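You operate a simulated robot arm through the tools that you are given. There is no shell and no other tool. Be economical: measure what you need, move in short steps, check, and stop when the job is done.

The job below is to be done with a simulated two-armed robot. You get a single attempt, and the scene is never put back.

JOB
Pick up the grease can with one hand, pass it to the other hand and put it on the top of the tall steel table. Set down upright: grease can.

It is judged by the outcome, as a careful person would: the job done as asked, and still so three seconds after it is handed in. It fails if anything else is knocked over, pushed out of place, dropped, spilled or broken.

ROBOT AND FRAMES
Two 6-joint arms with two-finger grippers on one trunk, on a base that drives. Base frame: it is fixed to the floor where the robot stands at the start and does not move with it; the origin is under the middle of the robot, x ahead of it, y to its left, z up; the surface under the hand at the start is at about z = 800. Units: mm, rad, N and s.
The left shoulder is at the start at [30, 178, 1013], the right one opposite. With the tool pointing down near the work surface each hand reaches from about 500 to 820 mm from the robot's upright axis, wherever it stands, measured 20 degrees to its own side. Places, roughly: top of the tall steel table [-700, -1800, 900]. Payload 2.54 kg a hand.
Tool frame (each hand has its own): the origin (TCP) lies between the finger pads and is the grasp point; the fingertips stand 30 mm ahead of it; z points along the fingers, y is the line along which they close. Largest opening 116 mm; the body of the gripper starts 95 mm behind the TCP.
Orientation is that of the tool frame in the base frame, as a unit quaternion [x, y, z, w]. With the fingers straight down and closing along the base's y, the tool's x points along the base's -x, its y along +y and its z along -z.

CONTROLS
- The arms move only by the tool apply_moves. It takes "left_plan", "right_plan" or both (then of equal length, played together; a hand with none holds still); each is a list that holds one entry, the list of rows, each a list of 7 numbers: the shift along the base's x, y, z in mm, then the turn, a rotation vector about the base's x, y, z in rad, then the opening in per cent of the stroke, from 0 (shut) to 100 (fully open). In form: [[[x, y, z, wx, wy, wz, jaw], ...]]. A call has 1 to 8 rows; each row is the pose to reach, as a shift and turn from the pose commanded when the call began. Each row takes 0.2 s and may step no farther than 50 mm and 0.15 rad from the row before; otherwise, or with a gripper value out of range, the whole call is refused. Where a pose cannot be reached the arm comes as near as it can. A force on the tool above 40 N (or 10 N above the force at the start of the call, whichever is more), or a blocked arm, ends the call early, and 0.2 s more pass. Each finger travels about 153 mm/s and halts on what it meets, pressing with about 39 N; the grip force reading is that of the motor and also rises with nothing between the fingers. The clock runs only during rows and for 0.2 s after the last one: add rows that repeat a pose to give the fingers time. It gives the time, the measured TCP pose, the force on the tool (base axes), the opening and the grip force at its end, in the units of the frame above (readings bear some noise), with the torque about the TCP (base axes, N m) and any sound that the robot's microphone picked up.
- Cameras (640 x 400 px; columns grow to the right, rows downward): "scene" is now at [43.7, -6.8, 1707.2]; the picture's right is [-0.09, -1.00, 0.00], its down [-0.81, 0.07, -0.59] and it looks along [0.58, -0.05, -0.81] (base axes); focal length 278 px, centre (320, 200). "left" rides on the left gripper at [69, 15, -122] in its tool frame; the picture's right is [-0.21, 0.98, 0.00], its down [-0.83, -0.18, -0.53] and it looks along [-0.52, -0.11, 0.85] (tool axes); focal length 251 px, centre (320, 200). "right" rides on the right gripper at [69, -15, -122] in its tool frame; the picture's right is [0.21, 0.98, 0.00], its down [-0.83, 0.18, -0.53] and it looks along [-0.52, 0.11, 0.85] (tool axes); focal length 251 px, centre (320, 200). There is no depth. A picture from a camera that has moved, and an enlarged one, comes with that camera's place and axes in the base frame and with its lens. The place of the scene camera against the robot may be out by one fixed shift of up to 25 mm in any direction.
- grab_frame(camera): a new picture of that camera. The clock stands still meanwhile.
- move_column(by): slides the trunk up (or, below 0, down) by that many mm; the arms and the scene camera ride with it, the base frame stays. It gives what a move gives, with no picture.
- roll_base(legs): drives the robot by 1 to 6 legs, each [ahead, left, turn to the left] in mm, mm and rad, along the robot's own axes; the way and the turn of a leg run together, so that a leg with both is an arc; at most 1500 mm and 3.142 rad a leg. The arms and the cameras ride along, it lands a little off, and it stops where it bumps. It gives what a move gives.
- turn_head(pan, tilt): turns the head with the scene camera to pan (to the left, within 2.496 rad either way) and tilt (down, from -0.506 to 1.204), counted from straight ahead of the robot. It gives what a move gives.
- enlarge(camera, box): a new picture of the part [left, top, right, bottom] of that camera's present view, enlarged. The clock stands still meanwhile.
- job_done(): hands the job in; it is judged then, once.

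Work in short steps. Places have to be worked out from the pictures, the camera data and where the tool is seen: move nearer, look again, correct. Check each grasp and each placing, and mend what went wrong. You have 120 turns and 92 pictures in all, those below and enlarged ones among them. Open the grippers and draw the arms clear of the work before you hand the job in, unless the task says otherwise; then end with one line.

The tools are called after ">>>" as name(argument=value, ...) on one line, values as JSON. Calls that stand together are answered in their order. apply_moves: Moves the arms, as the interface text tells. Its arguments: {"type":"object","properties":{"left_plan":{"type":"array","items":{"type":"array","items":{"type":"array","items":{"type":"number"}}}},"right_plan":{"type":"array","items":{"type":"array","items":{"type":"array","items":{"type":"number"}}}}},"required":[]} The other tools are called the same way: move_column (by) slides the trunk up or down; roll_base (legs) drives the base; turn_head (pan, tilt) turns the head that bears the scene camera; grab_frame (camera) takes a picture; enlarge (camera, box) takes an enlarged picture of a part of a camera's view; job_done () hands the job in.

At the start:

```text
time: 0.0
left_eef_pos: [516.4, 63.6, 1024.2]
left_tool_rot: [0.0, 1.0, 0.0, 0.0]
left_contact_force: [0.0, -0.6, 0.0]
left_ft_torque: [0.01, -0.01, 0.01]
left_grip_width: 116.1
left_finger_force: 0.1
right_eef_pos: [474.5, -341.8, 1017.4]
right_tool_rot: [0.0, 1.0, 0.0, 0.0]
right_contact_force: [1.0, -0.2, -0.6]
right_ft_torque: [0.01, 0.03, 0.01]
right_grip_width: 116.0
right_finger_force: 0.0
trunk travel left (down, up): [-225.0, 315.0]
robot x, y, heading: [-0.6, -3.3, 0.0]
head pan, tilt: [-0.089, 0.944]
```

scene: 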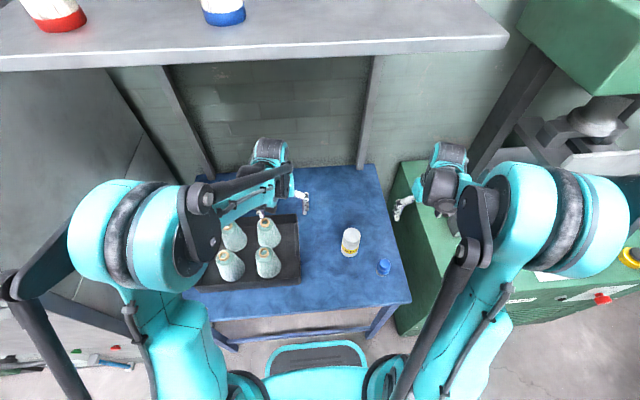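
right: 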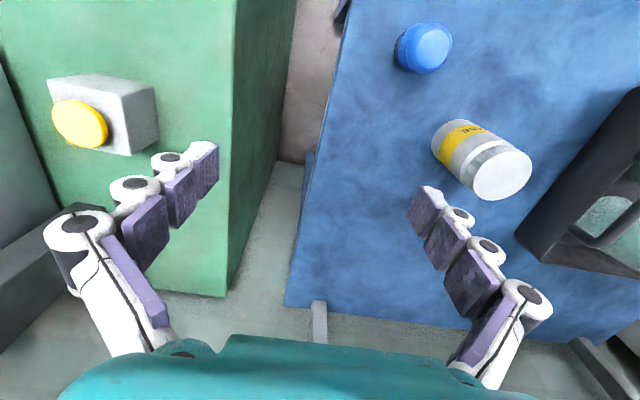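
left: 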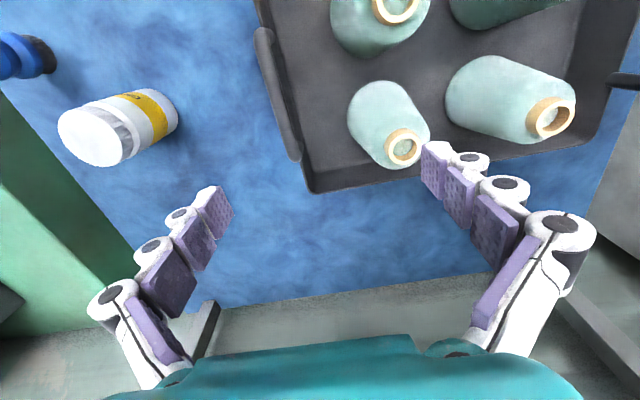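

The can appears to stand at about (477, -151) with its top near z≈909, found by crossing the rays of both wrist cameras. Before any base move I look round towards the steel table and behind the robot.

>>> enlarge(camera="scene", box=[280, 180, 440, 300])

>>> turn_head(pan=-1.94, tilt=0.4)

>>> grab_frame(camera="scene")

>>> turn_head(pan=-2.49, tilt=0.8)

>>> grab_frame(camera="scene")

```text
3.33 times, centred on (360, 240) of scene
camera zoom: at [43.7, -6.8, 1707.2], right [-0.09, -1.0, 0.0], down [-0.81, 0.07, -0.59], along [0.58, -0.05, -0.81], focal length 927 px, centre (187, 67)
```

zoom: 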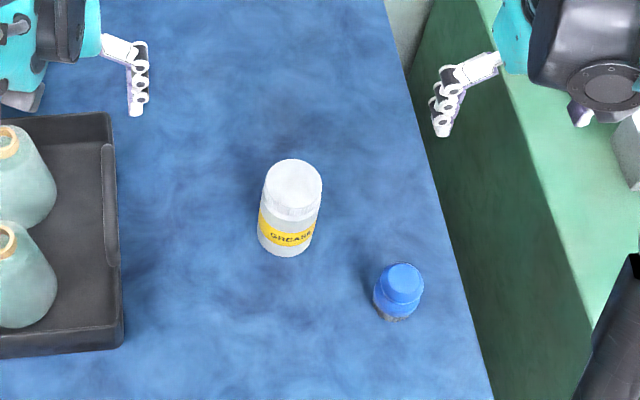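

```text
time: 1.8
left_eef_pos: [518.3, 64.7, 1023.8]
left_tool_rot: [0.0, 1.0, 0.0, 0.001]
left_contact_force: [0.2, -0.2, 0.6]
left_ft_torque: [0.0, 0.01, -0.01]
left_grip_width: 116.1
left_finger_force: 0.1
right_eef_pos: [475.4, -342.0, 1017.8]
right_tool_rot: [0.0, 1.0, 0.0, 0.0]
right_contact_force: [0.1, 0.2, 0.2]
right_ft_torque: [0.03, 0.03, -0.06]
right_grip_width: 116.0
right_finger_force: 0.0
trunk travel left (down, up): [-225.0, 315.0]
robot x, y, heading: [1.1, -1.6, -0.001]
head pan, tilt: [-1.941, 0.4]
```

```text
87 pictures are left
camera scene: at [-62.5, -86.8, 1753.4], right [-0.93, 0.36, 0.0], down [0.14, 0.36, -0.92], along [-0.33, -0.86, -0.39], focal length 278 px, centre (320, 200)
```

scene: 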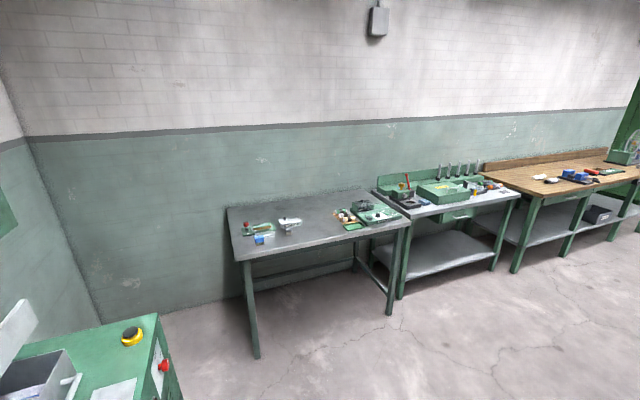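

```text
time: 2.8
left_eef_pos: [517.9, 64.8, 1023.3]
left_tool_rot: [0.0, 1.0, 0.0, 0.0]
left_contact_force: [0.1, -0.4, 0.1]
left_ft_torque: [-0.01, 0.02, -0.03]
left_grip_width: 116.2
left_finger_force: 0.1
right_eef_pos: [474.4, -342.1, 1017.3]
right_tool_rot: [0.0, 1.0, 0.0, 0.001]
right_contact_force: [0.1, -0.2, 0.0]
right_ft_torque: [0.01, -0.01, -0.01]
right_grip_width: 116.0
right_finger_force: 0.0
trunk travel left (down, up): [-225.0, 315.0]
robot x, y, heading: [-1.5, -3.6, 0.002]
head pan, tilt: [-2.491, 0.799]
```

```text
86 pictures are left
camera scene: at [-93.2, -49.4, 1718.4], right [-0.61, 0.8, 0.0], down [0.57, 0.43, -0.7], along [-0.55, -0.42, -0.72], focal length 278 px, centre (320, 200)
```

scene: 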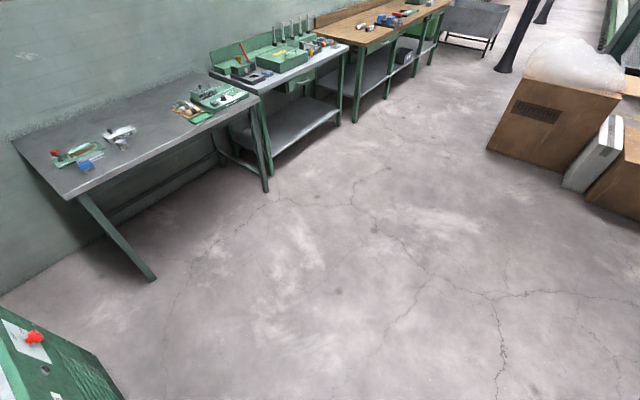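

The steel table has a free strip at its front middle, and the floor behind me is clear. I back up 170 mm to give room for a tilted right-hand grip on the can, and turn the head forward again.

>>> roll_base(legs=[[-170, 0, 0]])

>>> turn_head(pan=-0.1, tilt=0.8)

>>> grab_frame(camera="right")

```text
time: 4.3
left_eef_pos: [347.0, 62.2, 1025.7]
left_tool_rot: [0.002, 1.0, 0.0, 0.001]
left_contact_force: [0.3, 0.7, 0.0]
left_ft_torque: [-0.05, -0.03, 0.01]
left_grip_width: 116.2
left_finger_force: 0.0
right_eef_pos: [302.5, -343.2, 1019.1]
right_tool_rot: [0.002, 1.0, -0.001, 0.001]
right_contact_force: [-0.6, -0.1, 0.7]
right_ft_torque: [0.01, -0.06, 0.01]
right_grip_width: 116.3
right_finger_force: 0.1
trunk travel left (down, up): [-225.0, 315.0]
robot x, y, heading: [-170.2, 1.2, -0.004]
head pan, tilt: [-2.491, 0.799]
```

```text
time: 6.5
left_eef_pos: [349.5, 62.7, 1023.6]
left_tool_rot: [0.002, 1.0, 0.0, 0.0]
left_contact_force: [-0.6, 0.2, -0.7]
left_ft_torque: [-0.01, -0.03, -0.02]
left_grip_width: 115.9
left_finger_force: 0.1
right_eef_pos: [303.4, -343.2, 1018.5]
right_tool_rot: [0.002, 1.0, -0.001, 0.0]
right_contact_force: [0.6, 0.0, 0.5]
right_ft_torque: [0.04, 0.0, 0.01]
right_grip_width: 116.0
right_finger_force: 0.1
trunk travel left (down, up): [-225.0, 315.0]
robot x, y, heading: [-168.5, 3.7, -0.004]
head pan, tilt: [-0.099, 0.799]
```

```text
85 pictures are left
camera right: at [235.2, -359.1, 1138.4], right [-0.21, 0.98, 0.0], down [0.83, 0.18, 0.53], along [0.52, 0.11, -0.85], focal length 251 px, centre (320, 200)
```

right: 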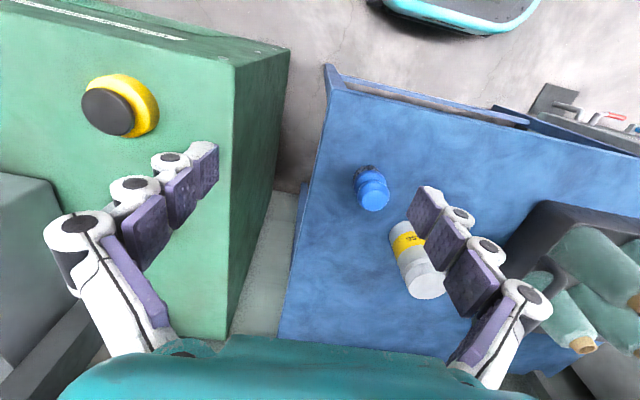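

I turn the right tool 45° forward-down and bring it to a point behind and above the can, at about (370, -160, 1000).

>>> apply_moves(right_plan=[[[11, 30, 0, 0, -0.131, 0, 95], [22, 61, 0, 0, -0.262, 0, 95], [33, 91, 0, 0, -0.393, 0, 95], [44, 122, -5, 0, -0.524, 0, 95], [56, 152, -12, 0, -0.655, 0, 95], [67, 183, -18, 0, -0.785, 0, 95], [67, 183, -18, 0, -0.785, 0, 95]]])

>>> grab_frame(camera="right")

>>> grab_frame(camera="scene")

```text
time: 8.1
left_eef_pos: [347.9, 61.5, 1024.8]
left_tool_rot: [0.001, 1.0, 0.0, 0.0]
left_contact_force: [-0.4, -0.3, 0.3]
left_ft_torque: [0.05, -0.01, 0.05]
left_grip_width: 116.0
left_finger_force: 0.1
right_eef_pos: [371.0, -159.5, 999.7]
right_tool_rot: [0.002, 0.923, 0.001, 0.384]
right_contact_force: [0.4, 0.0, 0.1]
right_ft_torque: [0.02, 0.0, 0.0]
right_grip_width: 110.1
right_finger_force: 0.1
trunk travel left (down, up): [-225.0, 315.0]
robot x, y, heading: [-168.4, 0.1, -0.007]
head pan, tilt: [-0.099, 0.799]
```

```text
84 pictures are left
camera right: at [235.9, -175.1, 1035.7], right [-0.15, 0.98, -0.15], down [0.21, 0.18, 0.96], along [0.97, 0.11, -0.23], focal length 251 px, centre (320, 200)
```

right: 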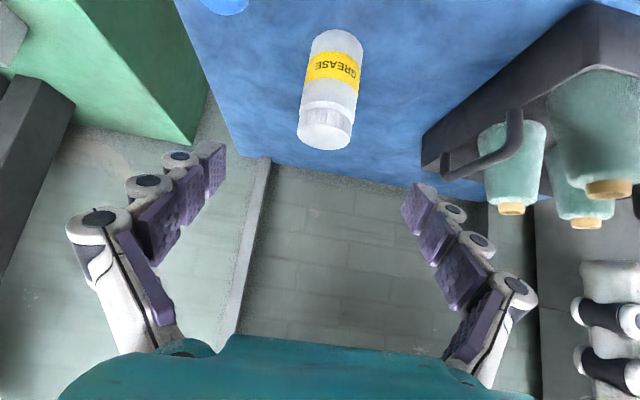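

```text
83 pictures are left
camera scene: at [-119.1, -9.0, 1718.4], right [-0.1, -0.99, 0.0], down [-0.71, 0.07, -0.7], along [0.69, -0.07, -0.72], focal length 278 px, centre (320, 200)
```

scene: 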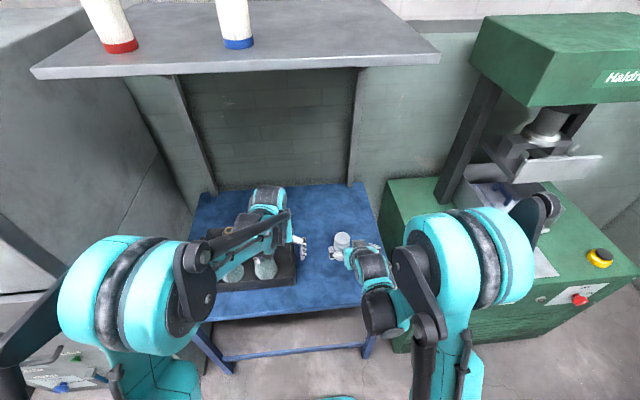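

The can now reads about (477, -153), radius ≈31, top ≈912. I go to the pre-grasp point and half way in along the 45° line with the jaws straddling it.

>>> apply_moves(right_plan=[[[7, 3, -31, 0, 0, 0, 90], [14, 6, -63, 0, 0, 0, 90], [37, 6, -86, 0, 0, 0, 90], [60, 6, -109, 0, 0, 0, 90], [60, 6, -109, 0, 0, 0, 90]]])

>>> grab_frame(camera="right")

>>> grab_frame(camera="left")

```text
time: 9.3
left_eef_pos: [346.8, 62.2, 1024.2]
left_tool_rot: [0.002, 1.0, 0.0, 0.0]
left_contact_force: [-0.6, -0.9, -0.3]
left_ft_torque: [0.03, -0.05, 0.01]
left_grip_width: 116.0
left_finger_force: 0.1
right_eef_pos: [469.6, -150.4, 921.9]
right_tool_rot: [0.002, 0.924, 0.0, 0.382]
right_contact_force: [0.2, 0.1, -0.1]
right_ft_torque: [0.0, 0.02, 0.0]
right_grip_width: 104.6
right_finger_force: 0.1
right hand out of reach, approached as far as the arm can: row 1, 2, 3, 4, 5
trunk travel left (down, up): [-225.0, 315.0]
robot x, y, heading: [-173.6, 0.2, -0.005]
head pan, tilt: [-0.099, 0.799]
```

```text
82 pictures are left
camera right: at [333.8, -166.5, 959.6], right [-0.15, 0.98, -0.15], down [0.21, 0.18, 0.96], along [0.97, 0.11, -0.23], focal length 251 px, centre (320, 200)
```

right: 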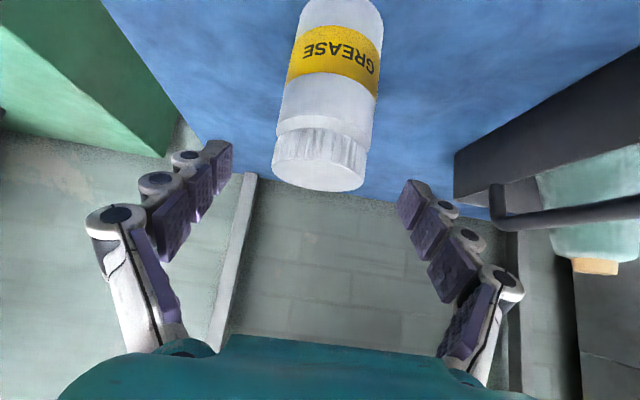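

```text
81 pictures are left
camera left: at [279.7, 78.2, 1147.1], right [0.22, 0.98, 0.0], down [0.82, -0.18, 0.53], along [0.52, -0.12, -0.85], focal length 251 px, centre (320, 200)
```

left: 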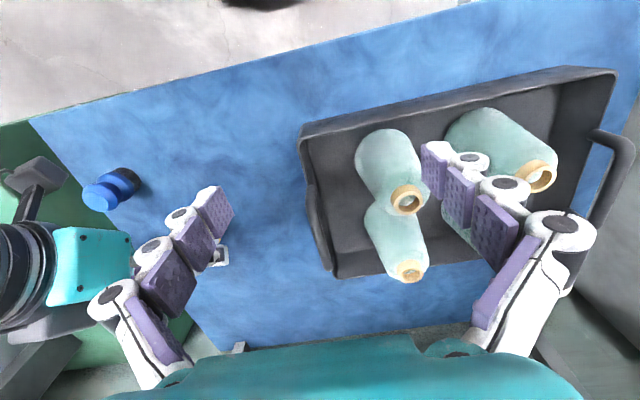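

The arm could not get that close to its own shoulder and stopped above the line at (470, -150, 922), touching nothing. I draw back up the way I came, back the base another 150 mm, then try again.

>>> apply_moves(right_plan=[[[-15, 0, 30, 0, 0, 0, 90], [-30, -2, 60, 0, 0, 0, 90], [-45, -4, 90, 0, 0, 0, 90], [-60, -6, 115, 0, 0, 0, 90], [-60, -6, 115, 0, 0, 0, 90]]])

>>> roll_base(legs=[[-150, 0, 0]])

```text
time: 10.5
left_eef_pos: [349.8, 62.9, 1023.0]
left_tool_rot: [0.001, 1.0, 0.0, 0.0]
left_contact_force: [-0.6, -0.2, -0.4]
left_ft_torque: [-0.03, 0.06, 0.02]
left_grip_width: 115.9
left_finger_force: 0.1
right_eef_pos: [407.1, -156.8, 1037.6]
right_tool_rot: [0.001, 0.924, 0.001, 0.382]
right_contact_force: [0.5, -0.2, 0.5]
right_ft_torque: [0.01, 0.0, -0.03]
right_grip_width: 104.5
right_finger_force: 0.0
trunk travel left (down, up): [-225.0, 315.0]
robot x, y, heading: [-174.7, -1.2, 0.001]
head pan, tilt: [-0.099, 0.799]
```

```text
time: 11.8
left_eef_pos: [199.0, 63.0, 1023.9]
left_tool_rot: [0.003, 1.0, 0.0, 0.001]
left_contact_force: [-0.3, -0.3, -0.1]
left_ft_torque: [0.03, -0.04, 0.01]
left_grip_width: 116.1
left_finger_force: 0.2
right_eef_pos: [257.4, -156.9, 1039.4]
right_tool_rot: [0.004, 0.924, -0.001, 0.382]
right_contact_force: [0.2, -0.5, 0.0]
right_ft_torque: [-0.03, -0.03, 0.02]
right_grip_width: 104.5
right_finger_force: 0.0
trunk travel left (down, up): [-225.0, 315.0]
robot x, y, heading: [-319.6, 0.6, -0.007]
head pan, tilt: [-0.099, 0.799]
```

The right TCP is at (257, -157, 1039). I move to the pre-grasp point (390, -153, 935), first forward and then down.

>>> apply_moves(right_plan=[[[45, 1, 0, 0, 0, 0, 90], [90, 2, -25, 0, 0, 0, 90], [115, 3, -65, 0, 0, 0, 90], [131, 4, -104, 0, 0, 0, 90], [131, 4, -104, 0, 0, 0, 90]]])

>>> grab_frame(camera="right")

```text
refused: row 2 steps farther than a row can; nothing moved
```

```text
80 pictures are left
camera right: at [122.6, -172.7, 1075.2], right [-0.15, 0.98, -0.15], down [0.21, 0.18, 0.96], along [0.97, 0.11, -0.23], focal length 251 px, centre (320, 200)
```

right: 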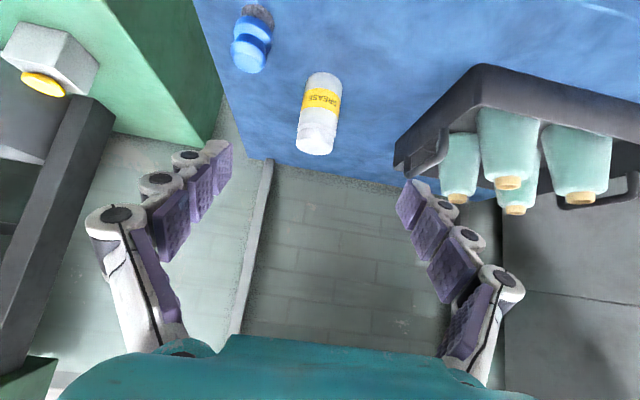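

One step was too long; I resend the same path with smaller rows.

>>> apply_moves(right_plan=[[[40, 1, 0, 0, 0, 0, 90], [75, 2, -20, 0, 0, 0, 90], [100, 3, -50, 0, 0, 0, 90], [120, 4, -80, 0, 0, 0, 90], [131, 4, -104, 0, 0, 0, 90], [131, 4, -104, 0, 0, 0, 90]]])

>>> grab_frame(camera="right")

```text
time: 13.2
left_eef_pos: [199.2, 62.0, 1024.9]
left_tool_rot: [0.003, 1.0, 0.0, 0.0]
left_contact_force: [-0.6, -0.2, 0.5]
left_ft_torque: [0.01, 0.03, 0.0]
left_grip_width: 116.1
left_finger_force: 0.0
right_eef_pos: [389.2, -153.3, 935.4]
right_tool_rot: [0.003, 0.924, 0.0, 0.382]
right_contact_force: [0.2, 0.5, 1.0]
right_ft_torque: [-0.05, 0.02, 0.03]
right_grip_width: 104.4
right_finger_force: 0.0
trunk travel left (down, up): [-225.0, 315.0]
robot x, y, heading: [-318.3, 0.8, -0.003]
head pan, tilt: [-0.099, 0.799]
```

```text
79 pictures are left
camera right: at [255.0, -168.9, 971.5], right [-0.15, 0.98, -0.15], down [0.21, 0.18, 0.96], along [0.97, 0.11, -0.23], focal length 251 px, centre (320, 200)
```

right: 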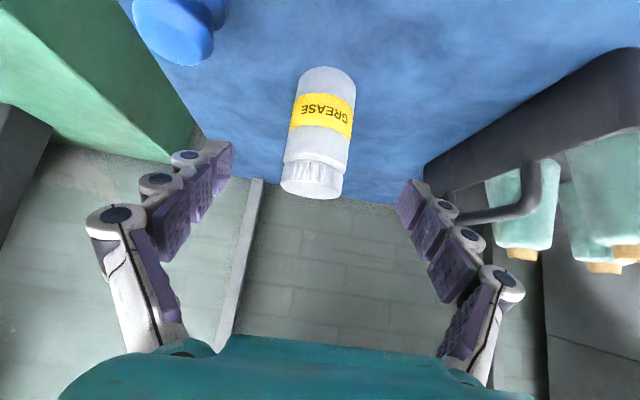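

The can lies on the jaw's centre line (y ≈ -155). I advance 125 mm along the 45° line to TCP (477, -155, 846).

>>> apply_moves(right_plan=[[[22, -1, -22, 0, 0, 0, 90], [44, -1, -44, 0, 0, 0, 90], [66, -2, -66, 0, 0, 0, 90], [88, -2, -88, 0, 0, 0, 90], [88, -2, -88, 0, 0, 0, 90]]])

>>> grab_frame(camera="right")

>>> grab_frame(camera="scene")

```text
time: 14.4
left_eef_pos: [199.5, 62.9, 1024.7]
left_tool_rot: [0.002, 1.0, 0.0, 0.0]
left_contact_force: [-1.1, -0.3, -0.6]
left_ft_torque: [0.0, -0.04, 0.0]
left_grip_width: 116.1
left_finger_force: 0.0
right_eef_pos: [476.0, -154.2, 846.2]
right_tool_rot: [0.002, 0.924, 0.0, 0.382]
right_contact_force: [-0.3, 0.0, 0.8]
right_ft_torque: [0.03, -0.02, 0.01]
right_grip_width: 104.5
right_finger_force: 0.1
trunk travel left (down, up): [-225.0, 315.0]
robot x, y, heading: [-316.9, 4.0, -0.0]
head pan, tilt: [-0.099, 0.799]
```

```text
78 pictures are left
camera right: at [342.1, -169.9, 882.1], right [-0.15, 0.98, -0.15], down [0.21, 0.18, 0.96], along [0.97, 0.11, -0.23], focal length 251 px, centre (320, 200)
```

right: 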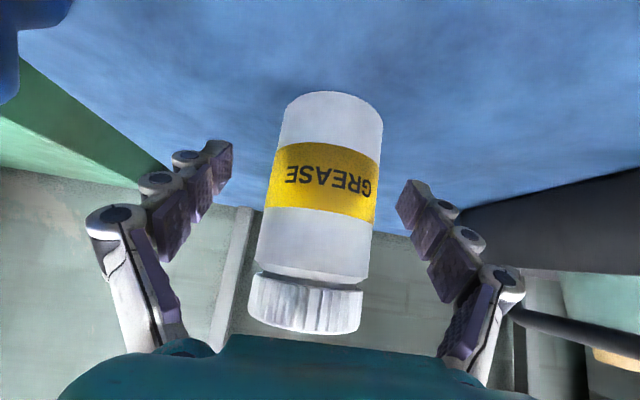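

```text
77 pictures are left
camera scene: at [-267.1, -7.6, 1718.4], right [-0.1, -0.99, 0.0], down [-0.71, 0.07, -0.7], along [0.69, -0.07, -0.72], focal length 278 px, centre (320, 200)
```

scene: 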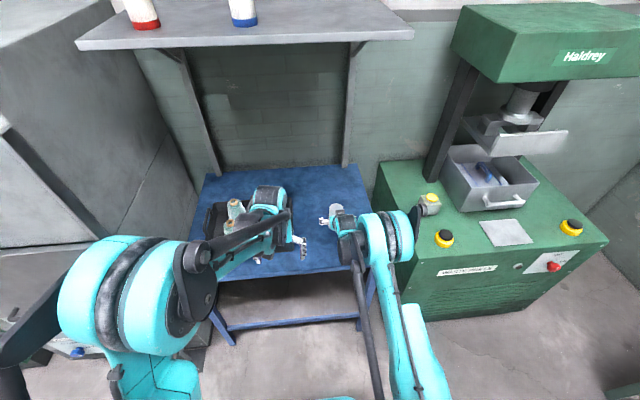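

The TCP projects onto the middle of the can body, just by the yellow band, with the fingers either side. I close the jaws here.

>>> apply_moves(right_plan=[[[0, 0, 0, 0, 0, 0, 60], [0, 0, 0, 0, 0, 0, 45], [0, 0, 0, 0, 0, 0, 40], [0, 0, 0, 0, 0, 0, 40]]])

>>> grab_frame(camera="right")

```text
time: 15.4
left_eef_pos: [201.1, 62.0, 1024.0]
left_tool_rot: [0.003, 1.0, 0.0, 0.0]
left_contact_force: [0.0, 0.4, 0.1]
left_ft_torque: [-0.03, -0.02, 0.0]
left_grip_width: 116.0
left_finger_force: 0.1
right_eef_pos: [477.6, -154.9, 846.5]
right_tool_rot: [0.004, 0.924, 0.0, 0.383]
right_contact_force: [-1.6, -0.3, 0.6]
right_ft_torque: [-0.07, 0.07, -0.02]
right_grip_width: 58.5
right_finger_force: 38.9
trunk travel left (down, up): [-225.0, 315.0]
robot x, y, heading: [-317.3, 3.4, -0.011]
head pan, tilt: [-0.099, 0.799]
```

```text
76 pictures are left
camera right: at [342.3, -169.8, 882.0], right [-0.15, 0.98, -0.15], down [0.21, 0.18, 0.96], along [0.97, 0.11, -0.23], focal length 251 px, centre (320, 200)
```

right: 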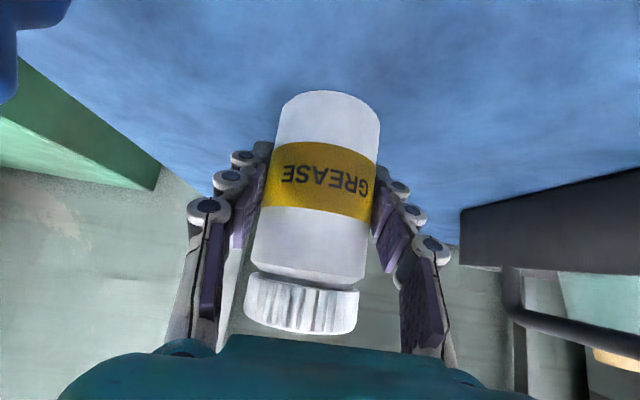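

It holds at 58.5 mm with 39 N. I lift straight up 180 mm.

>>> apply_moves(right_plan=[[[0, 0, 15, 0, 0, 0, 35], [0, 0, 40, 0, 0, 0, 35], [0, 0, 75, 0, 0, 0, 35], [0, 0, 110, 0, 0, 0, 35], [0, 0, 145, 0, 0, 0, 35], [0, 0, 180, 0, 0, 0, 35], [0, 0, 180, 0, 0, 0, 35]]])

>>> grab_frame(camera="right")

>>> grab_frame(camera="left")

```text
time: 17.0
left_eef_pos: [200.9, 62.2, 1024.3]
left_tool_rot: [0.002, 1.0, 0.0, 0.0]
left_contact_force: [-0.5, -0.9, 0.3]
left_ft_torque: [-0.04, 0.01, -0.01]
left_grip_width: 116.1
left_finger_force: 0.0
right_eef_pos: [478.1, -154.1, 1024.9]
right_tool_rot: [0.003, 0.924, 0.0, 0.382]
right_contact_force: [-0.8, -0.3, -4.4]
right_ft_torque: [-0.02, 0.03, 0.03]
right_grip_width: 58.2
right_finger_force: 39.1
trunk travel left (down, up): [-225.0, 315.0]
robot x, y, heading: [-316.8, 4.3, -0.007]
head pan, tilt: [-0.099, 0.799]
```

```text
75 pictures are left
camera right: at [344.5, -169.8, 1061.9], right [-0.15, 0.98, -0.15], down [0.21, 0.18, 0.96], along [0.97, 0.11, -0.23], focal length 251 px, centre (320, 200)
```

right: 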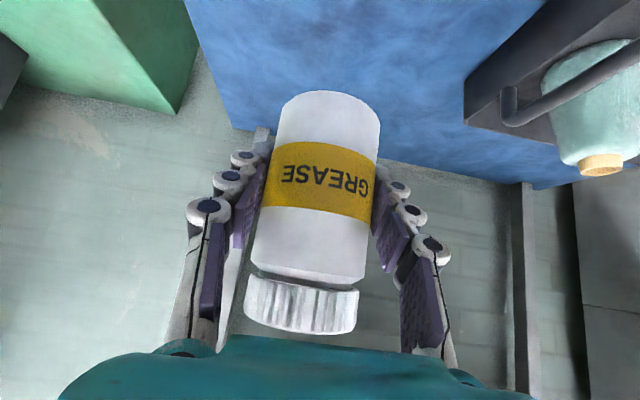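

```text
74 pictures are left
camera left: at [133.6, 77.7, 1146.3], right [0.22, 0.98, 0.0], down [0.83, -0.19, 0.53], along [0.52, -0.12, -0.85], focal length 251 px, centre (320, 200)
```

left: 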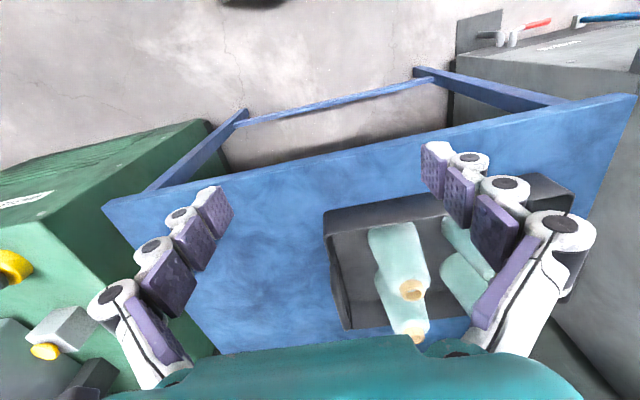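

The can is held firmly and upright. I back clear of the table for the hand-over in open air, then turn the left wrist a quarter turn so that its jaws will close along x, raising it as it turns.

>>> roll_base(legs=[[-350, 0, 0]])

>>> apply_moves(left_plan=[[[0, 0, 25, 0, 0, -0.14, 100], [0, 0, 50, 0, 0, -0.28, 100], [0, 0, 75, 0, 0, -0.42, 100], [0, 0, 100, 0, 0, -0.56, 100], [0, 0, 125, 0, 0, -0.7, 100], [0, 0, 150, 0, 0, -0.84, 90], [0, 0, 175, 0, 0, -0.98, 80], [0, 0, 190, 0, 0, -1.12, 64]]], right_plan=[[[-15, 12, 0, 0, 0, 0, 35], [-30, 24, 0, 0, 0, 0, 35], [-45, 36, 0, 0, 0, 0, 35], [-60, 48, 0, 0, 0, 0, 35], [-75, 60, 0, 0, 0, 0, 35], [-90, 72, 0, 0, 0, 0, 35], [-105, 84, 0, 0, 0, 0, 35], [-115, 94, 0, 0, 0, 0, 35]]])

>>> grab_frame(camera="scene")

```text
time: 19.3
left_eef_pos: [-159.7, 65.7, 1023.8]
left_tool_rot: [0.001, 1.0, 0.0, 0.001]
left_contact_force: [-0.3, -0.3, 0.0]
left_ft_torque: [-0.03, -0.07, 0.0]
left_grip_width: 115.9
left_finger_force: 0.1
right_eef_pos: [119.9, -148.8, 1025.4]
right_tool_rot: [0.001, 0.924, 0.001, 0.383]
right_contact_force: [-0.9, -0.2, -3.8]
right_ft_torque: [0.03, 0.01, 0.01]
right_grip_width: 58.5
right_finger_force: 38.2
trunk travel left (down, up): [-225.0, 315.0]
robot x, y, heading: [-680.3, 3.9, -0.002]
head pan, tilt: [-0.099, 0.799]
```

```text
time: 21.1
left_eef_pos: [-159.5, 65.2, 1213.9]
left_tool_rot: [0.533, 0.846, 0.0, 0.0]
left_contact_force: [0.7, 0.3, 0.2]
left_ft_torque: [-0.02, 0.04, 0.0]
left_grip_width: 74.2
left_finger_force: 0.1
right_eef_pos: [5.4, -56.0, 1025.3]
right_tool_rot: [0.001, 0.924, 0.002, 0.383]
right_contact_force: [0.5, -0.7, -4.7]
right_ft_torque: [0.04, -0.03, -0.02]
right_grip_width: 58.2
right_finger_force: 38.8
trunk travel left (down, up): [-225.0, 315.0]
robot x, y, heading: [-674.3, 2.2, 0.002]
head pan, tilt: [-0.099, 0.799]
```

```text
73 pictures are left
camera scene: at [-625.2, -6.0, 1718.3], right [-0.1, -0.99, 0.0], down [-0.71, 0.07, -0.7], along [0.69, -0.07, -0.72], focal length 278 px, centre (320, 200)
```

scene: 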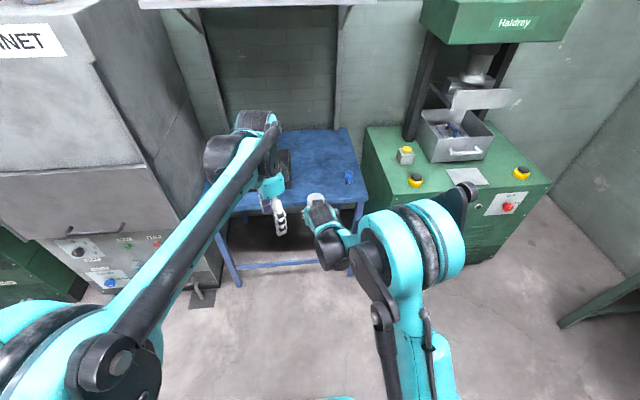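

Left is at (-160, 65, 1214). I finish its quarter turn and move it ahead to x≈5 while staying at y=65, clear of the right wrist, then look.

>>> apply_moves(left_plan=[[[40, 0, 20, 0, 0, -0.113, 64], [80, 0, 20, 0, 0, -0.225, 64], [120, 0, 20, 0, 0, -0.338, 64], [165, 0, 20, 0, 0, -0.451, 64], [165, 0, 20, 0, 0, -0.451, 64]]])

>>> grab_frame(camera="left")

>>> grab_frame(camera="scene")

```text
time: 22.3
left_eef_pos: [5.3, 64.8, 1234.7]
left_tool_rot: [0.708, 0.706, 0.0, 0.001]
left_contact_force: [-0.7, 0.2, 1.1]
left_ft_torque: [-0.02, -0.05, 0.03]
left_grip_width: 74.5
left_finger_force: 0.0
right_eef_pos: [4.1, -56.1, 1027.5]
right_tool_rot: [0.001, 0.924, 0.001, 0.383]
right_contact_force: [-1.8, 0.4, -3.8]
right_ft_torque: [-0.01, 0.0, 0.01]
right_grip_width: 57.9
right_finger_force: 38.8
trunk travel left (down, up): [-225.0, 315.0]
robot x, y, heading: [-676.1, 2.9, -0.005]
head pan, tilt: [-0.099, 0.799]
```

```text
72 pictures are left
camera left: at [21.3, 135.0, 1356.8], right [0.98, -0.22, 0.0], down [-0.18, -0.83, 0.53], along [-0.12, -0.52, -0.85], focal length 251 px, centre (320, 200)
```

left: 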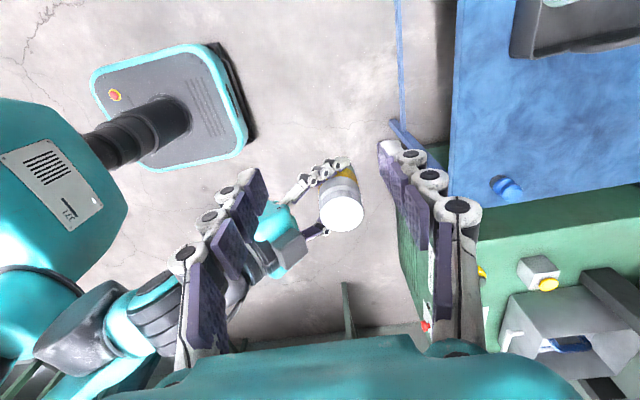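

```text
71 pictures are left
camera scene: at [-627.3, -6.2, 1718.4], right [-0.1, -0.99, 0.0], down [-0.71, 0.07, -0.7], along [0.69, -0.07, -0.72], focal length 278 px, centre (320, 200)
```

scene: 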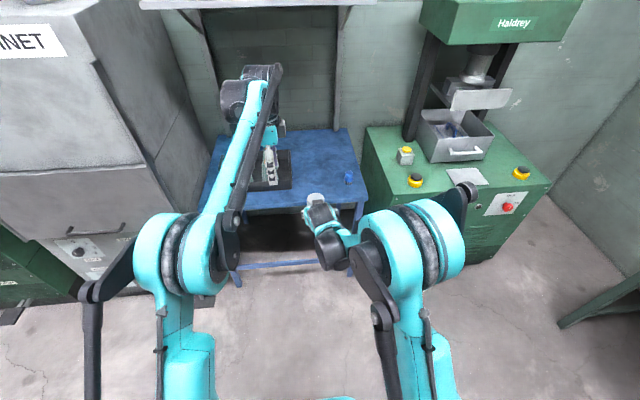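

From the left camera the lid centre is at about (7, -51) at z≈1092, matching the right TCP within a few mm. I slide the left hand over it, still 110 mm above, and check again.

>>> apply_moves(left_plan=[[[0, -40, 0, 0, 0, 0, 64], [0, -80, 0, 0, 0, 0, 64], [0, -118, 0, 0, 0, 0, 64], [0, -118, -30, 0, 0, 0, 64], [0, -118, -30, 0, 0, 0, 64]]])

>>> grab_frame(camera="left")

>>> grab_frame(camera="right")

>>> enlarge(camera="scene", box=[200, 120, 440, 270])

```text
time: 23.5
left_eef_pos: [4.6, -54.5, 1203.4]
left_tool_rot: [0.708, 0.706, 0.001, 0.0]
left_contact_force: [-0.4, 0.1, -0.1]
left_ft_torque: [0.01, 0.0, -0.02]
left_grip_width: 74.3
left_finger_force: 0.0
right_eef_pos: [6.7, -56.3, 1024.1]
right_tool_rot: [0.001, 0.924, 0.002, 0.383]
right_contact_force: [-1.1, 0.5, -4.2]
right_ft_torque: [0.03, 0.03, 0.03]
right_grip_width: 58.5
right_finger_force: 39.0
trunk travel left (down, up): [-225.0, 315.0]
robot x, y, heading: [-676.3, 2.2, 0.001]
head pan, tilt: [-0.099, 0.799]
```

```text
70 pictures are left
camera left: at [22.1, 15.7, 1326.4], right [0.98, -0.22, 0.0], down [-0.18, -0.83, 0.53], along [-0.12, -0.52, -0.85], focal length 251 px, centre (320, 200)
```

left: 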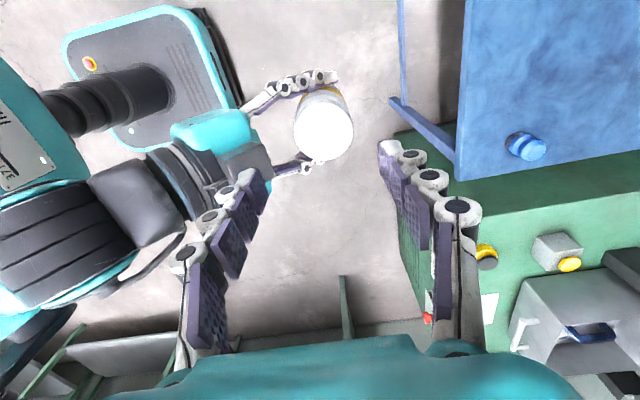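

```text
69 pictures are left
camera right: at [-129.4, -73.0, 1061.6], right [-0.15, 0.98, -0.15], down [0.21, 0.18, 0.96], along [0.97, 0.11, -0.23], focal length 251 px, centre (320, 200)
```

right: 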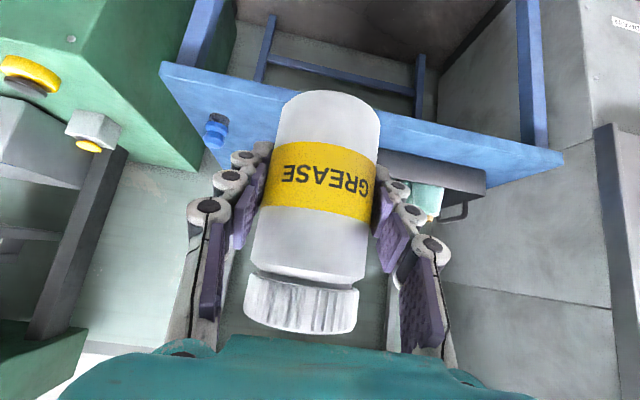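

```text
2.67 times, centred on (320, 195) of scene
camera zoom: at [-625.0, -7.1, 1718.3], right [-0.1, -0.99, 0.0], down [-0.71, 0.07, -0.7], along [0.69, -0.07, -0.72], focal length 742 px, centre (320, 213)
```

zoom: 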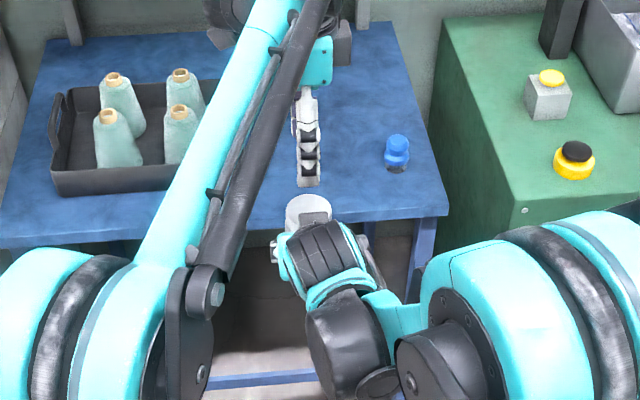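

Lid centre is at about (8, -54), so I shift the left hand 4 mm ahead, narrow the jaws to 70 mm to pass between can and right palm, and descend to z≈1112 to check the straddle.

>>> apply_moves(left_plan=[[[4, 0, -25, 0, 0, 0, 60], [4, 0, -50, 0, 0, 0, 60], [4, 0, -70, 0, 0, 0, 60], [4, 0, -92, 0, 0, 0, 60], [4, 0, -92, 0, 0, 0, 60]]])

>>> grab_frame(camera="left")

>>> grab_frame(camera="right")

```text
time: 24.7
left_eef_pos: [12.0, -53.0, 1112.6]
left_tool_rot: [0.707, 0.707, 0.0, 0.0]
left_contact_force: [3.3, 1.8, 3.1]
left_ft_torque: [-0.02, 0.22, -0.03]
left_grip_width: 71.7
left_finger_force: 0.1
right_eef_pos: [6.4, -56.4, 1025.0]
right_tool_rot: [0.001, 0.924, 0.001, 0.383]
right_contact_force: [-2.8, -1.1, -7.2]
right_ft_torque: [0.13, -0.44, 0.04]
right_grip_width: 58.4
right_finger_force: 39.2
trunk travel left (down, up): [-225.0, 315.0]
robot x, y, heading: [-678.5, 0.2, 0.002]
head pan, tilt: [-0.099, 0.799]
```

```text
67 pictures are left
camera left: at [27.8, 16.2, 1234.7], right [0.98, -0.22, 0.0], down [-0.18, -0.83, 0.53], along [-0.12, -0.52, -0.85], focal length 251 px, centre (320, 200)
```

left: 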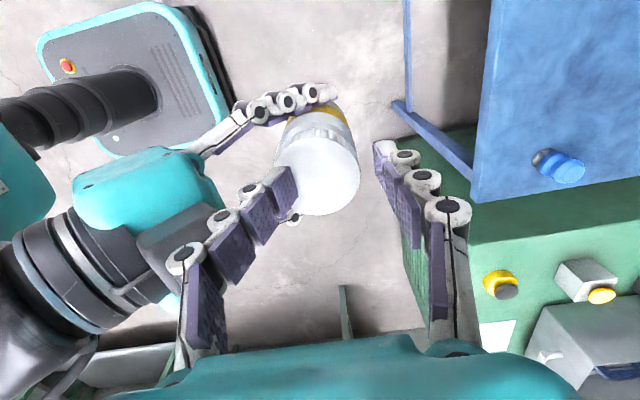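

```text
66 pictures are left
camera right: at [-129.4, -72.5, 1061.7], right [-0.15, 0.98, -0.15], down [0.21, 0.18, 0.96], along [0.97, 0.11, -0.23], focal length 251 px, centre (320, 200)
```

right: 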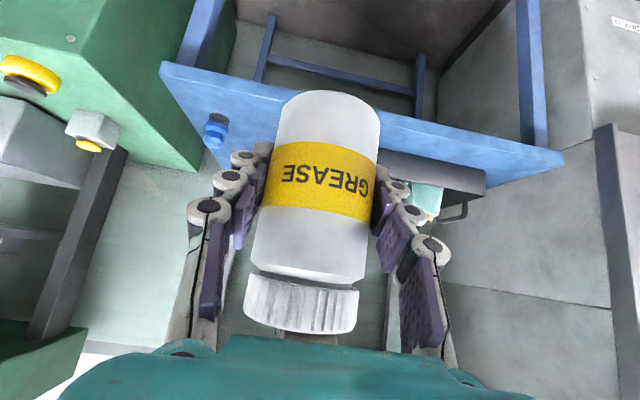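

The left hand feels a light 3 N sideways push and its rear finger is deflected: it is touching the right palm, so that gap is too tight. I lift straight off, and will instead turn the left wrist back so its jaws close along y and take the can by its upper part, above the right fingers.

>>> apply_moves(left_plan=[[[0, 0, 25, 0, 0, 0, 60], [0, 0, 60, 0, 0, 0, 60], [0, 0, 100, 0, 0, 0, 60], [0, 0, 110, 0, 0, 0.14, 70], [0, 0, 110, 0, 0, 0.28, 80], [0, 0, 110, 0, 0, 0.42, 90], [0, 0, 110, 0, 0, 0.56, 90], [0, 0, 110, 0, 0, 0.7, 90]]])

>>> apply_moves(left_plan=[[[0, 0, 0, 0, 0, 0.145, 90], [0, 0, 0, 0, 0, 0.29, 90], [0, 0, 0, 0, 0, 0.435, 90], [0, 0, 0, 0, 0, 0.58, 90], [0, 0, 0, 0, 0, 0.725, 90], [0, 0, 0, 0, 0, 0.87, 90], [0, 0, 0, 0, 0, 0.87, 90]]])

>>> grab_frame(camera="left")

>>> grab_frame(camera="right")

```text
time: 26.5
left_eef_pos: [10.3, -52.1, 1221.4]
left_tool_rot: [0.421, 0.907, 0.0, 0.0]
left_contact_force: [1.0, -0.1, 0.2]
left_ft_torque: [0.02, -0.01, 0.01]
left_grip_width: 104.4
left_finger_force: 0.0
right_eef_pos: [4.5, -56.4, 1024.8]
right_tool_rot: [0.001, 0.924, 0.001, 0.381]
right_contact_force: [0.4, -0.6, -4.4]
right_ft_torque: [-0.01, 0.05, 0.01]
right_grip_width: 58.2
right_finger_force: 38.8
trunk travel left (down, up): [-225.0, 315.0]
robot x, y, heading: [-674.8, 6.7, -0.001]
head pan, tilt: [-0.099, 0.799]
```

```text
time: 28.1
left_eef_pos: [10.6, -52.5, 1221.4]
left_tool_rot: [0.001, 1.0, -0.001, 0.001]
left_contact_force: [-0.2, -0.1, -0.3]
left_ft_torque: [-0.01, -0.01, 0.03]
left_grip_width: 104.1
left_finger_force: 0.0
right_eef_pos: [5.6, -56.7, 1024.8]
right_tool_rot: [0.001, 0.924, 0.001, 0.382]
right_contact_force: [0.5, 0.8, -3.8]
right_ft_torque: [0.0, 0.03, 0.04]
right_grip_width: 58.2
right_finger_force: 39.4
trunk travel left (down, up): [-225.0, 315.0]
robot x, y, heading: [-677.0, 1.7, -0.004]
head pan, tilt: [-0.099, 0.799]
```

```text
65 pictures are left
camera left: at [-57.1, -37.2, 1344.3], right [0.22, 0.98, 0.0], down [0.83, -0.18, 0.53], along [0.52, -0.11, -0.85], focal length 251 px, centre (320, 200)
```

left: 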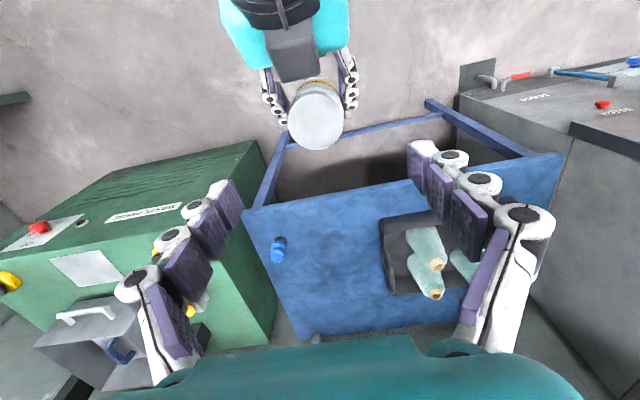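

```text
64 pictures are left
camera right: at [-129.3, -72.4, 1061.6], right [-0.15, 0.98, -0.15], down [0.21, 0.18, 0.96], along [0.97, 0.11, -0.23], focal length 251 px, centre (320, 200)
```

right: 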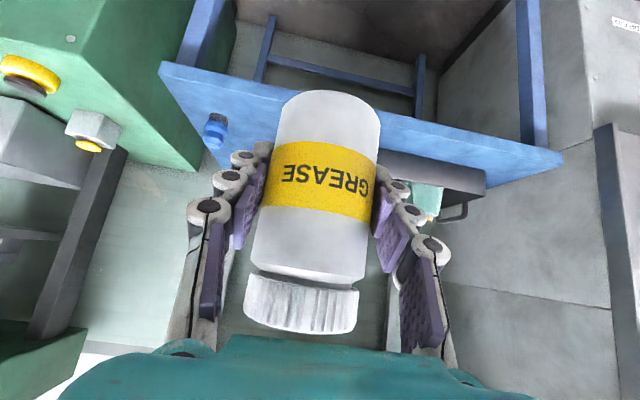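

The can is undisturbed, and the lid centre is at about (7, -54) with top at z≈1090. I descend the left hand to z≈1110 with open jaws and look.

>>> apply_moves(left_plan=[[[2, -2, -30, 0, 0, 0, 85], [2, -2, -60, 0, 0, 0, 80], [2, -2, -90, 0, 0, 0, 80], [2, -2, -111, 0, 0, 0, 80], [2, -2, -111, 0, 0, 0, 80]]])

>>> grab_frame(camera="left")

>>> grab_frame(camera="right")

```text
time: 29.3
left_eef_pos: [12.2, -56.2, 1110.6]
left_tool_rot: [0.001, 1.0, 0.001, 0.0]
left_contact_force: [-0.7, 0.1, 0.9]
left_ft_torque: [-0.01, -0.02, 0.0]
left_grip_width: 92.9
left_finger_force: 0.1
right_eef_pos: [5.4, -56.1, 1025.6]
right_tool_rot: [0.001, 0.924, 0.001, 0.383]
right_contact_force: [0.5, 0.5, -4.4]
right_ft_torque: [-0.02, 0.0, 0.01]
right_grip_width: 58.4
right_finger_force: 39.2
trunk travel left (down, up): [-225.0, 315.0]
robot x, y, heading: [-677.8, 1.7, -0.007]
head pan, tilt: [-0.099, 0.799]
```

```text
63 pictures are left
camera left: at [-55.5, -40.7, 1233.4], right [0.22, 0.98, 0.0], down [0.83, -0.18, 0.53], along [0.52, -0.12, -0.85], focal length 251 px, centre (320, 200)
```

left: 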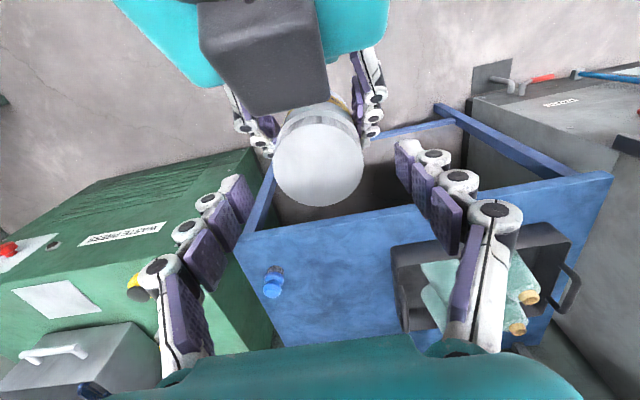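

```text
62 pictures are left
camera right: at [-129.5, -72.4, 1061.7], right [-0.15, 0.98, -0.15], down [0.21, 0.18, 0.96], along [0.97, 0.11, -0.23], focal length 251 px, centre (320, 200)
```

right: 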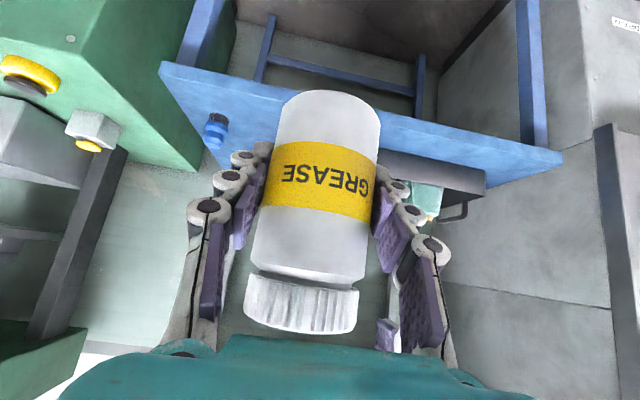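

All clear: lid centre (7, -57) is between the fingers, no contact forces. I go down 29 mm more and close the left jaws on the upper part.

>>> apply_moves(left_plan=[[[0, 0, -15, 0, 0, 0, 75], [0, 0, -29, 0, 0, 0, 70], [0, 0, -29, 0, 0, 0, 65]]])

>>> grab_frame(camera="right")

>>> grab_frame(camera="left")

```text
time: 30.1
left_eef_pos: [12.3, -57.0, 1082.6]
left_tool_rot: [0.001, 1.0, -0.001, -0.001]
left_contact_force: [-0.3, -0.5, 0.0]
left_ft_torque: [0.02, 0.01, -0.01]
left_grip_width: 75.3
left_finger_force: 0.1
right_eef_pos: [5.7, -55.8, 1025.8]
right_tool_rot: [0.001, 0.924, 0.001, 0.383]
right_contact_force: [-0.1, -0.3, -4.3]
right_ft_torque: [0.03, 0.0, -0.03]
right_grip_width: 58.4
right_finger_force: 39.1
trunk travel left (down, up): [-225.0, 315.0]
robot x, y, heading: [-676.9, 3.0, -0.002]
head pan, tilt: [-0.099, 0.799]
```

```text
61 pictures are left
camera right: at [-129.4, -72.4, 1061.7], right [-0.15, 0.98, -0.15], down [0.21, 0.18, 0.96], along [0.97, 0.11, -0.23], focal length 251 px, centre (320, 200)
```

right: 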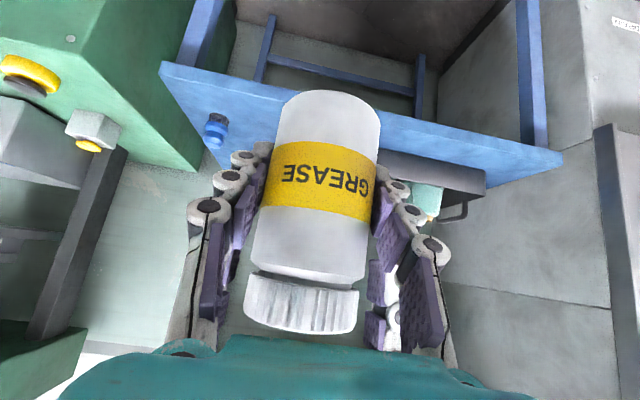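

```text
60 pictures are left
camera left: at [-55.7, -40.1, 1204.7], right [0.22, 0.98, 0.0], down [0.83, -0.18, 0.53], along [0.52, -0.12, -0.85], focal length 251 px, centre (320, 200)
```

left: 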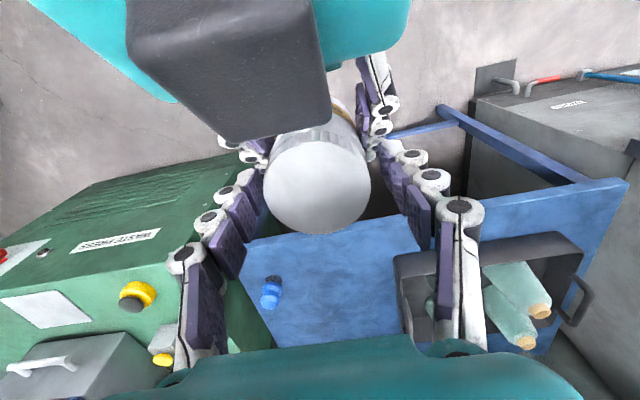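

The fingertips reach just below the lid joint on both sides, clear of the right fingers. I close the left jaws.

>>> apply_moves(left_plan=[[[0, 0, 0, 0, 0, 0, 50], [0, 0, 0, 0, 0, 0, 40], [0, 0, 0, 0, 0, 0, 35], [0, 0, 0, 0, 0, 0, 35]]])

>>> grab_frame(camera="right")

>>> grab_frame(camera="left")

```text
time: 31.1
left_eef_pos: [12.3, -55.2, 1083.1]
left_tool_rot: [0.002, 1.0, 0.0, 0.0]
left_contact_force: [1.7, -4.5, 2.0]
left_ft_torque: [-0.2, -0.05, -0.04]
left_grip_width: 58.8
left_finger_force: 39.0
right_eef_pos: [5.5, -55.0, 1025.6]
right_tool_rot: [0.001, 0.924, 0.001, 0.382]
right_contact_force: [-2.1, 4.9, -6.0]
right_ft_torque: [-0.07, 0.01, 0.08]
right_grip_width: 58.3
right_finger_force: 38.7
trunk travel left (down, up): [-225.0, 315.0]
robot x, y, heading: [-680.0, 3.2, -0.003]
head pan, tilt: [-0.099, 0.799]
```

```text
59 pictures are left
camera right: at [-129.3, -72.2, 1061.6], right [-0.15, 0.98, -0.15], down [0.21, 0.18, 0.96], along [0.97, 0.11, -0.23], focal length 251 px, centre (320, 200)
```

right: 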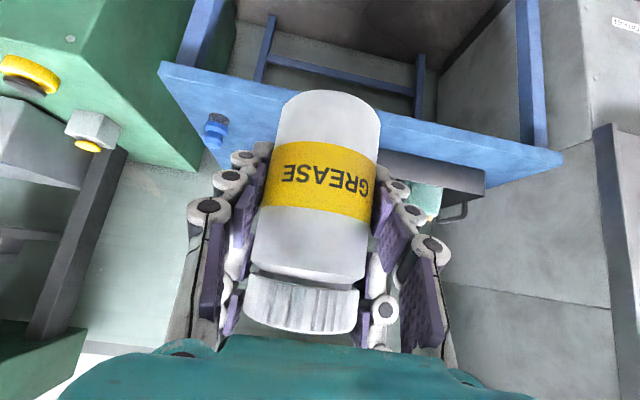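

```text
58 pictures are left
camera left: at [-55.6, -40.4, 1204.9], right [0.22, 0.98, 0.0], down [0.83, -0.18, 0.53], along [0.52, -0.12, -0.85], focal length 251 px, centre (320, 200)
```

left: 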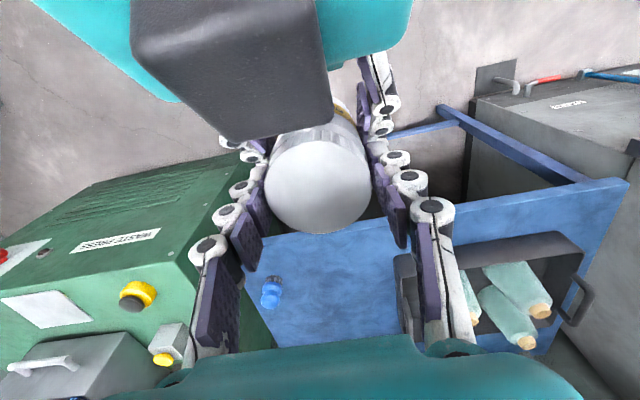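

Both hands hold the can (left 58.8 mm, 39 N). I open the right jaws and then draw the right hand straight back along -x.

>>> apply_moves(right_plan=[[[0, 0, 0, 0, 0, 0, 45], [0, 0, 0, 0, 0, 0, 60], [0, 0, 0, 0, 0, 0, 80], [0, 0, 0, 0, 0, 0, 85], [0, 0, 0, 0, 0, 0, 85]]], left_plan=[[[0, 0, 0, 0, 0, 0, 33], [0, 0, 0, 0, 0, 0, 30], [0, 0, 0, 0, 0, 0, 30], [0, 0, 0, 0, 0, 0, 30], [0, 0, 0, 0, 0, 0, 30]]])

>>> grab_frame(camera="right")

```text
time: 32.3
left_eef_pos: [11.8, -56.0, 1082.1]
left_tool_rot: [0.0, 1.0, 0.0, -0.001]
left_contact_force: [-0.3, -0.7, 0.3]
left_ft_torque: [-0.01, -0.03, 0.01]
left_grip_width: 59.0
left_finger_force: 38.8
right_eef_pos: [5.0, -55.2, 1024.3]
right_tool_rot: [0.001, 0.924, 0.0, 0.383]
right_contact_force: [-0.8, -0.1, -0.7]
right_ft_torque: [0.01, -0.04, 0.0]
right_grip_width: 98.3
right_finger_force: 0.0
trunk travel left (down, up): [-225.0, 315.0]
robot x, y, heading: [-676.4, 1.9, -0.006]
head pan, tilt: [-0.099, 0.799]
```

```text
57 pictures are left
camera right: at [-129.3, -72.4, 1061.6], right [-0.15, 0.98, -0.15], down [0.21, 0.18, 0.96], along [0.97, 0.11, -0.23], focal length 251 px, centre (320, 200)
```

right: 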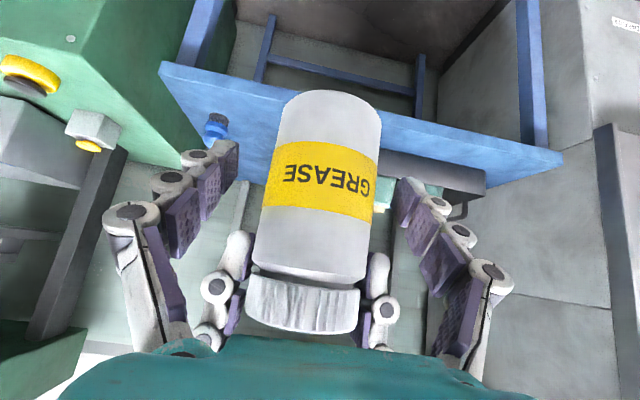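

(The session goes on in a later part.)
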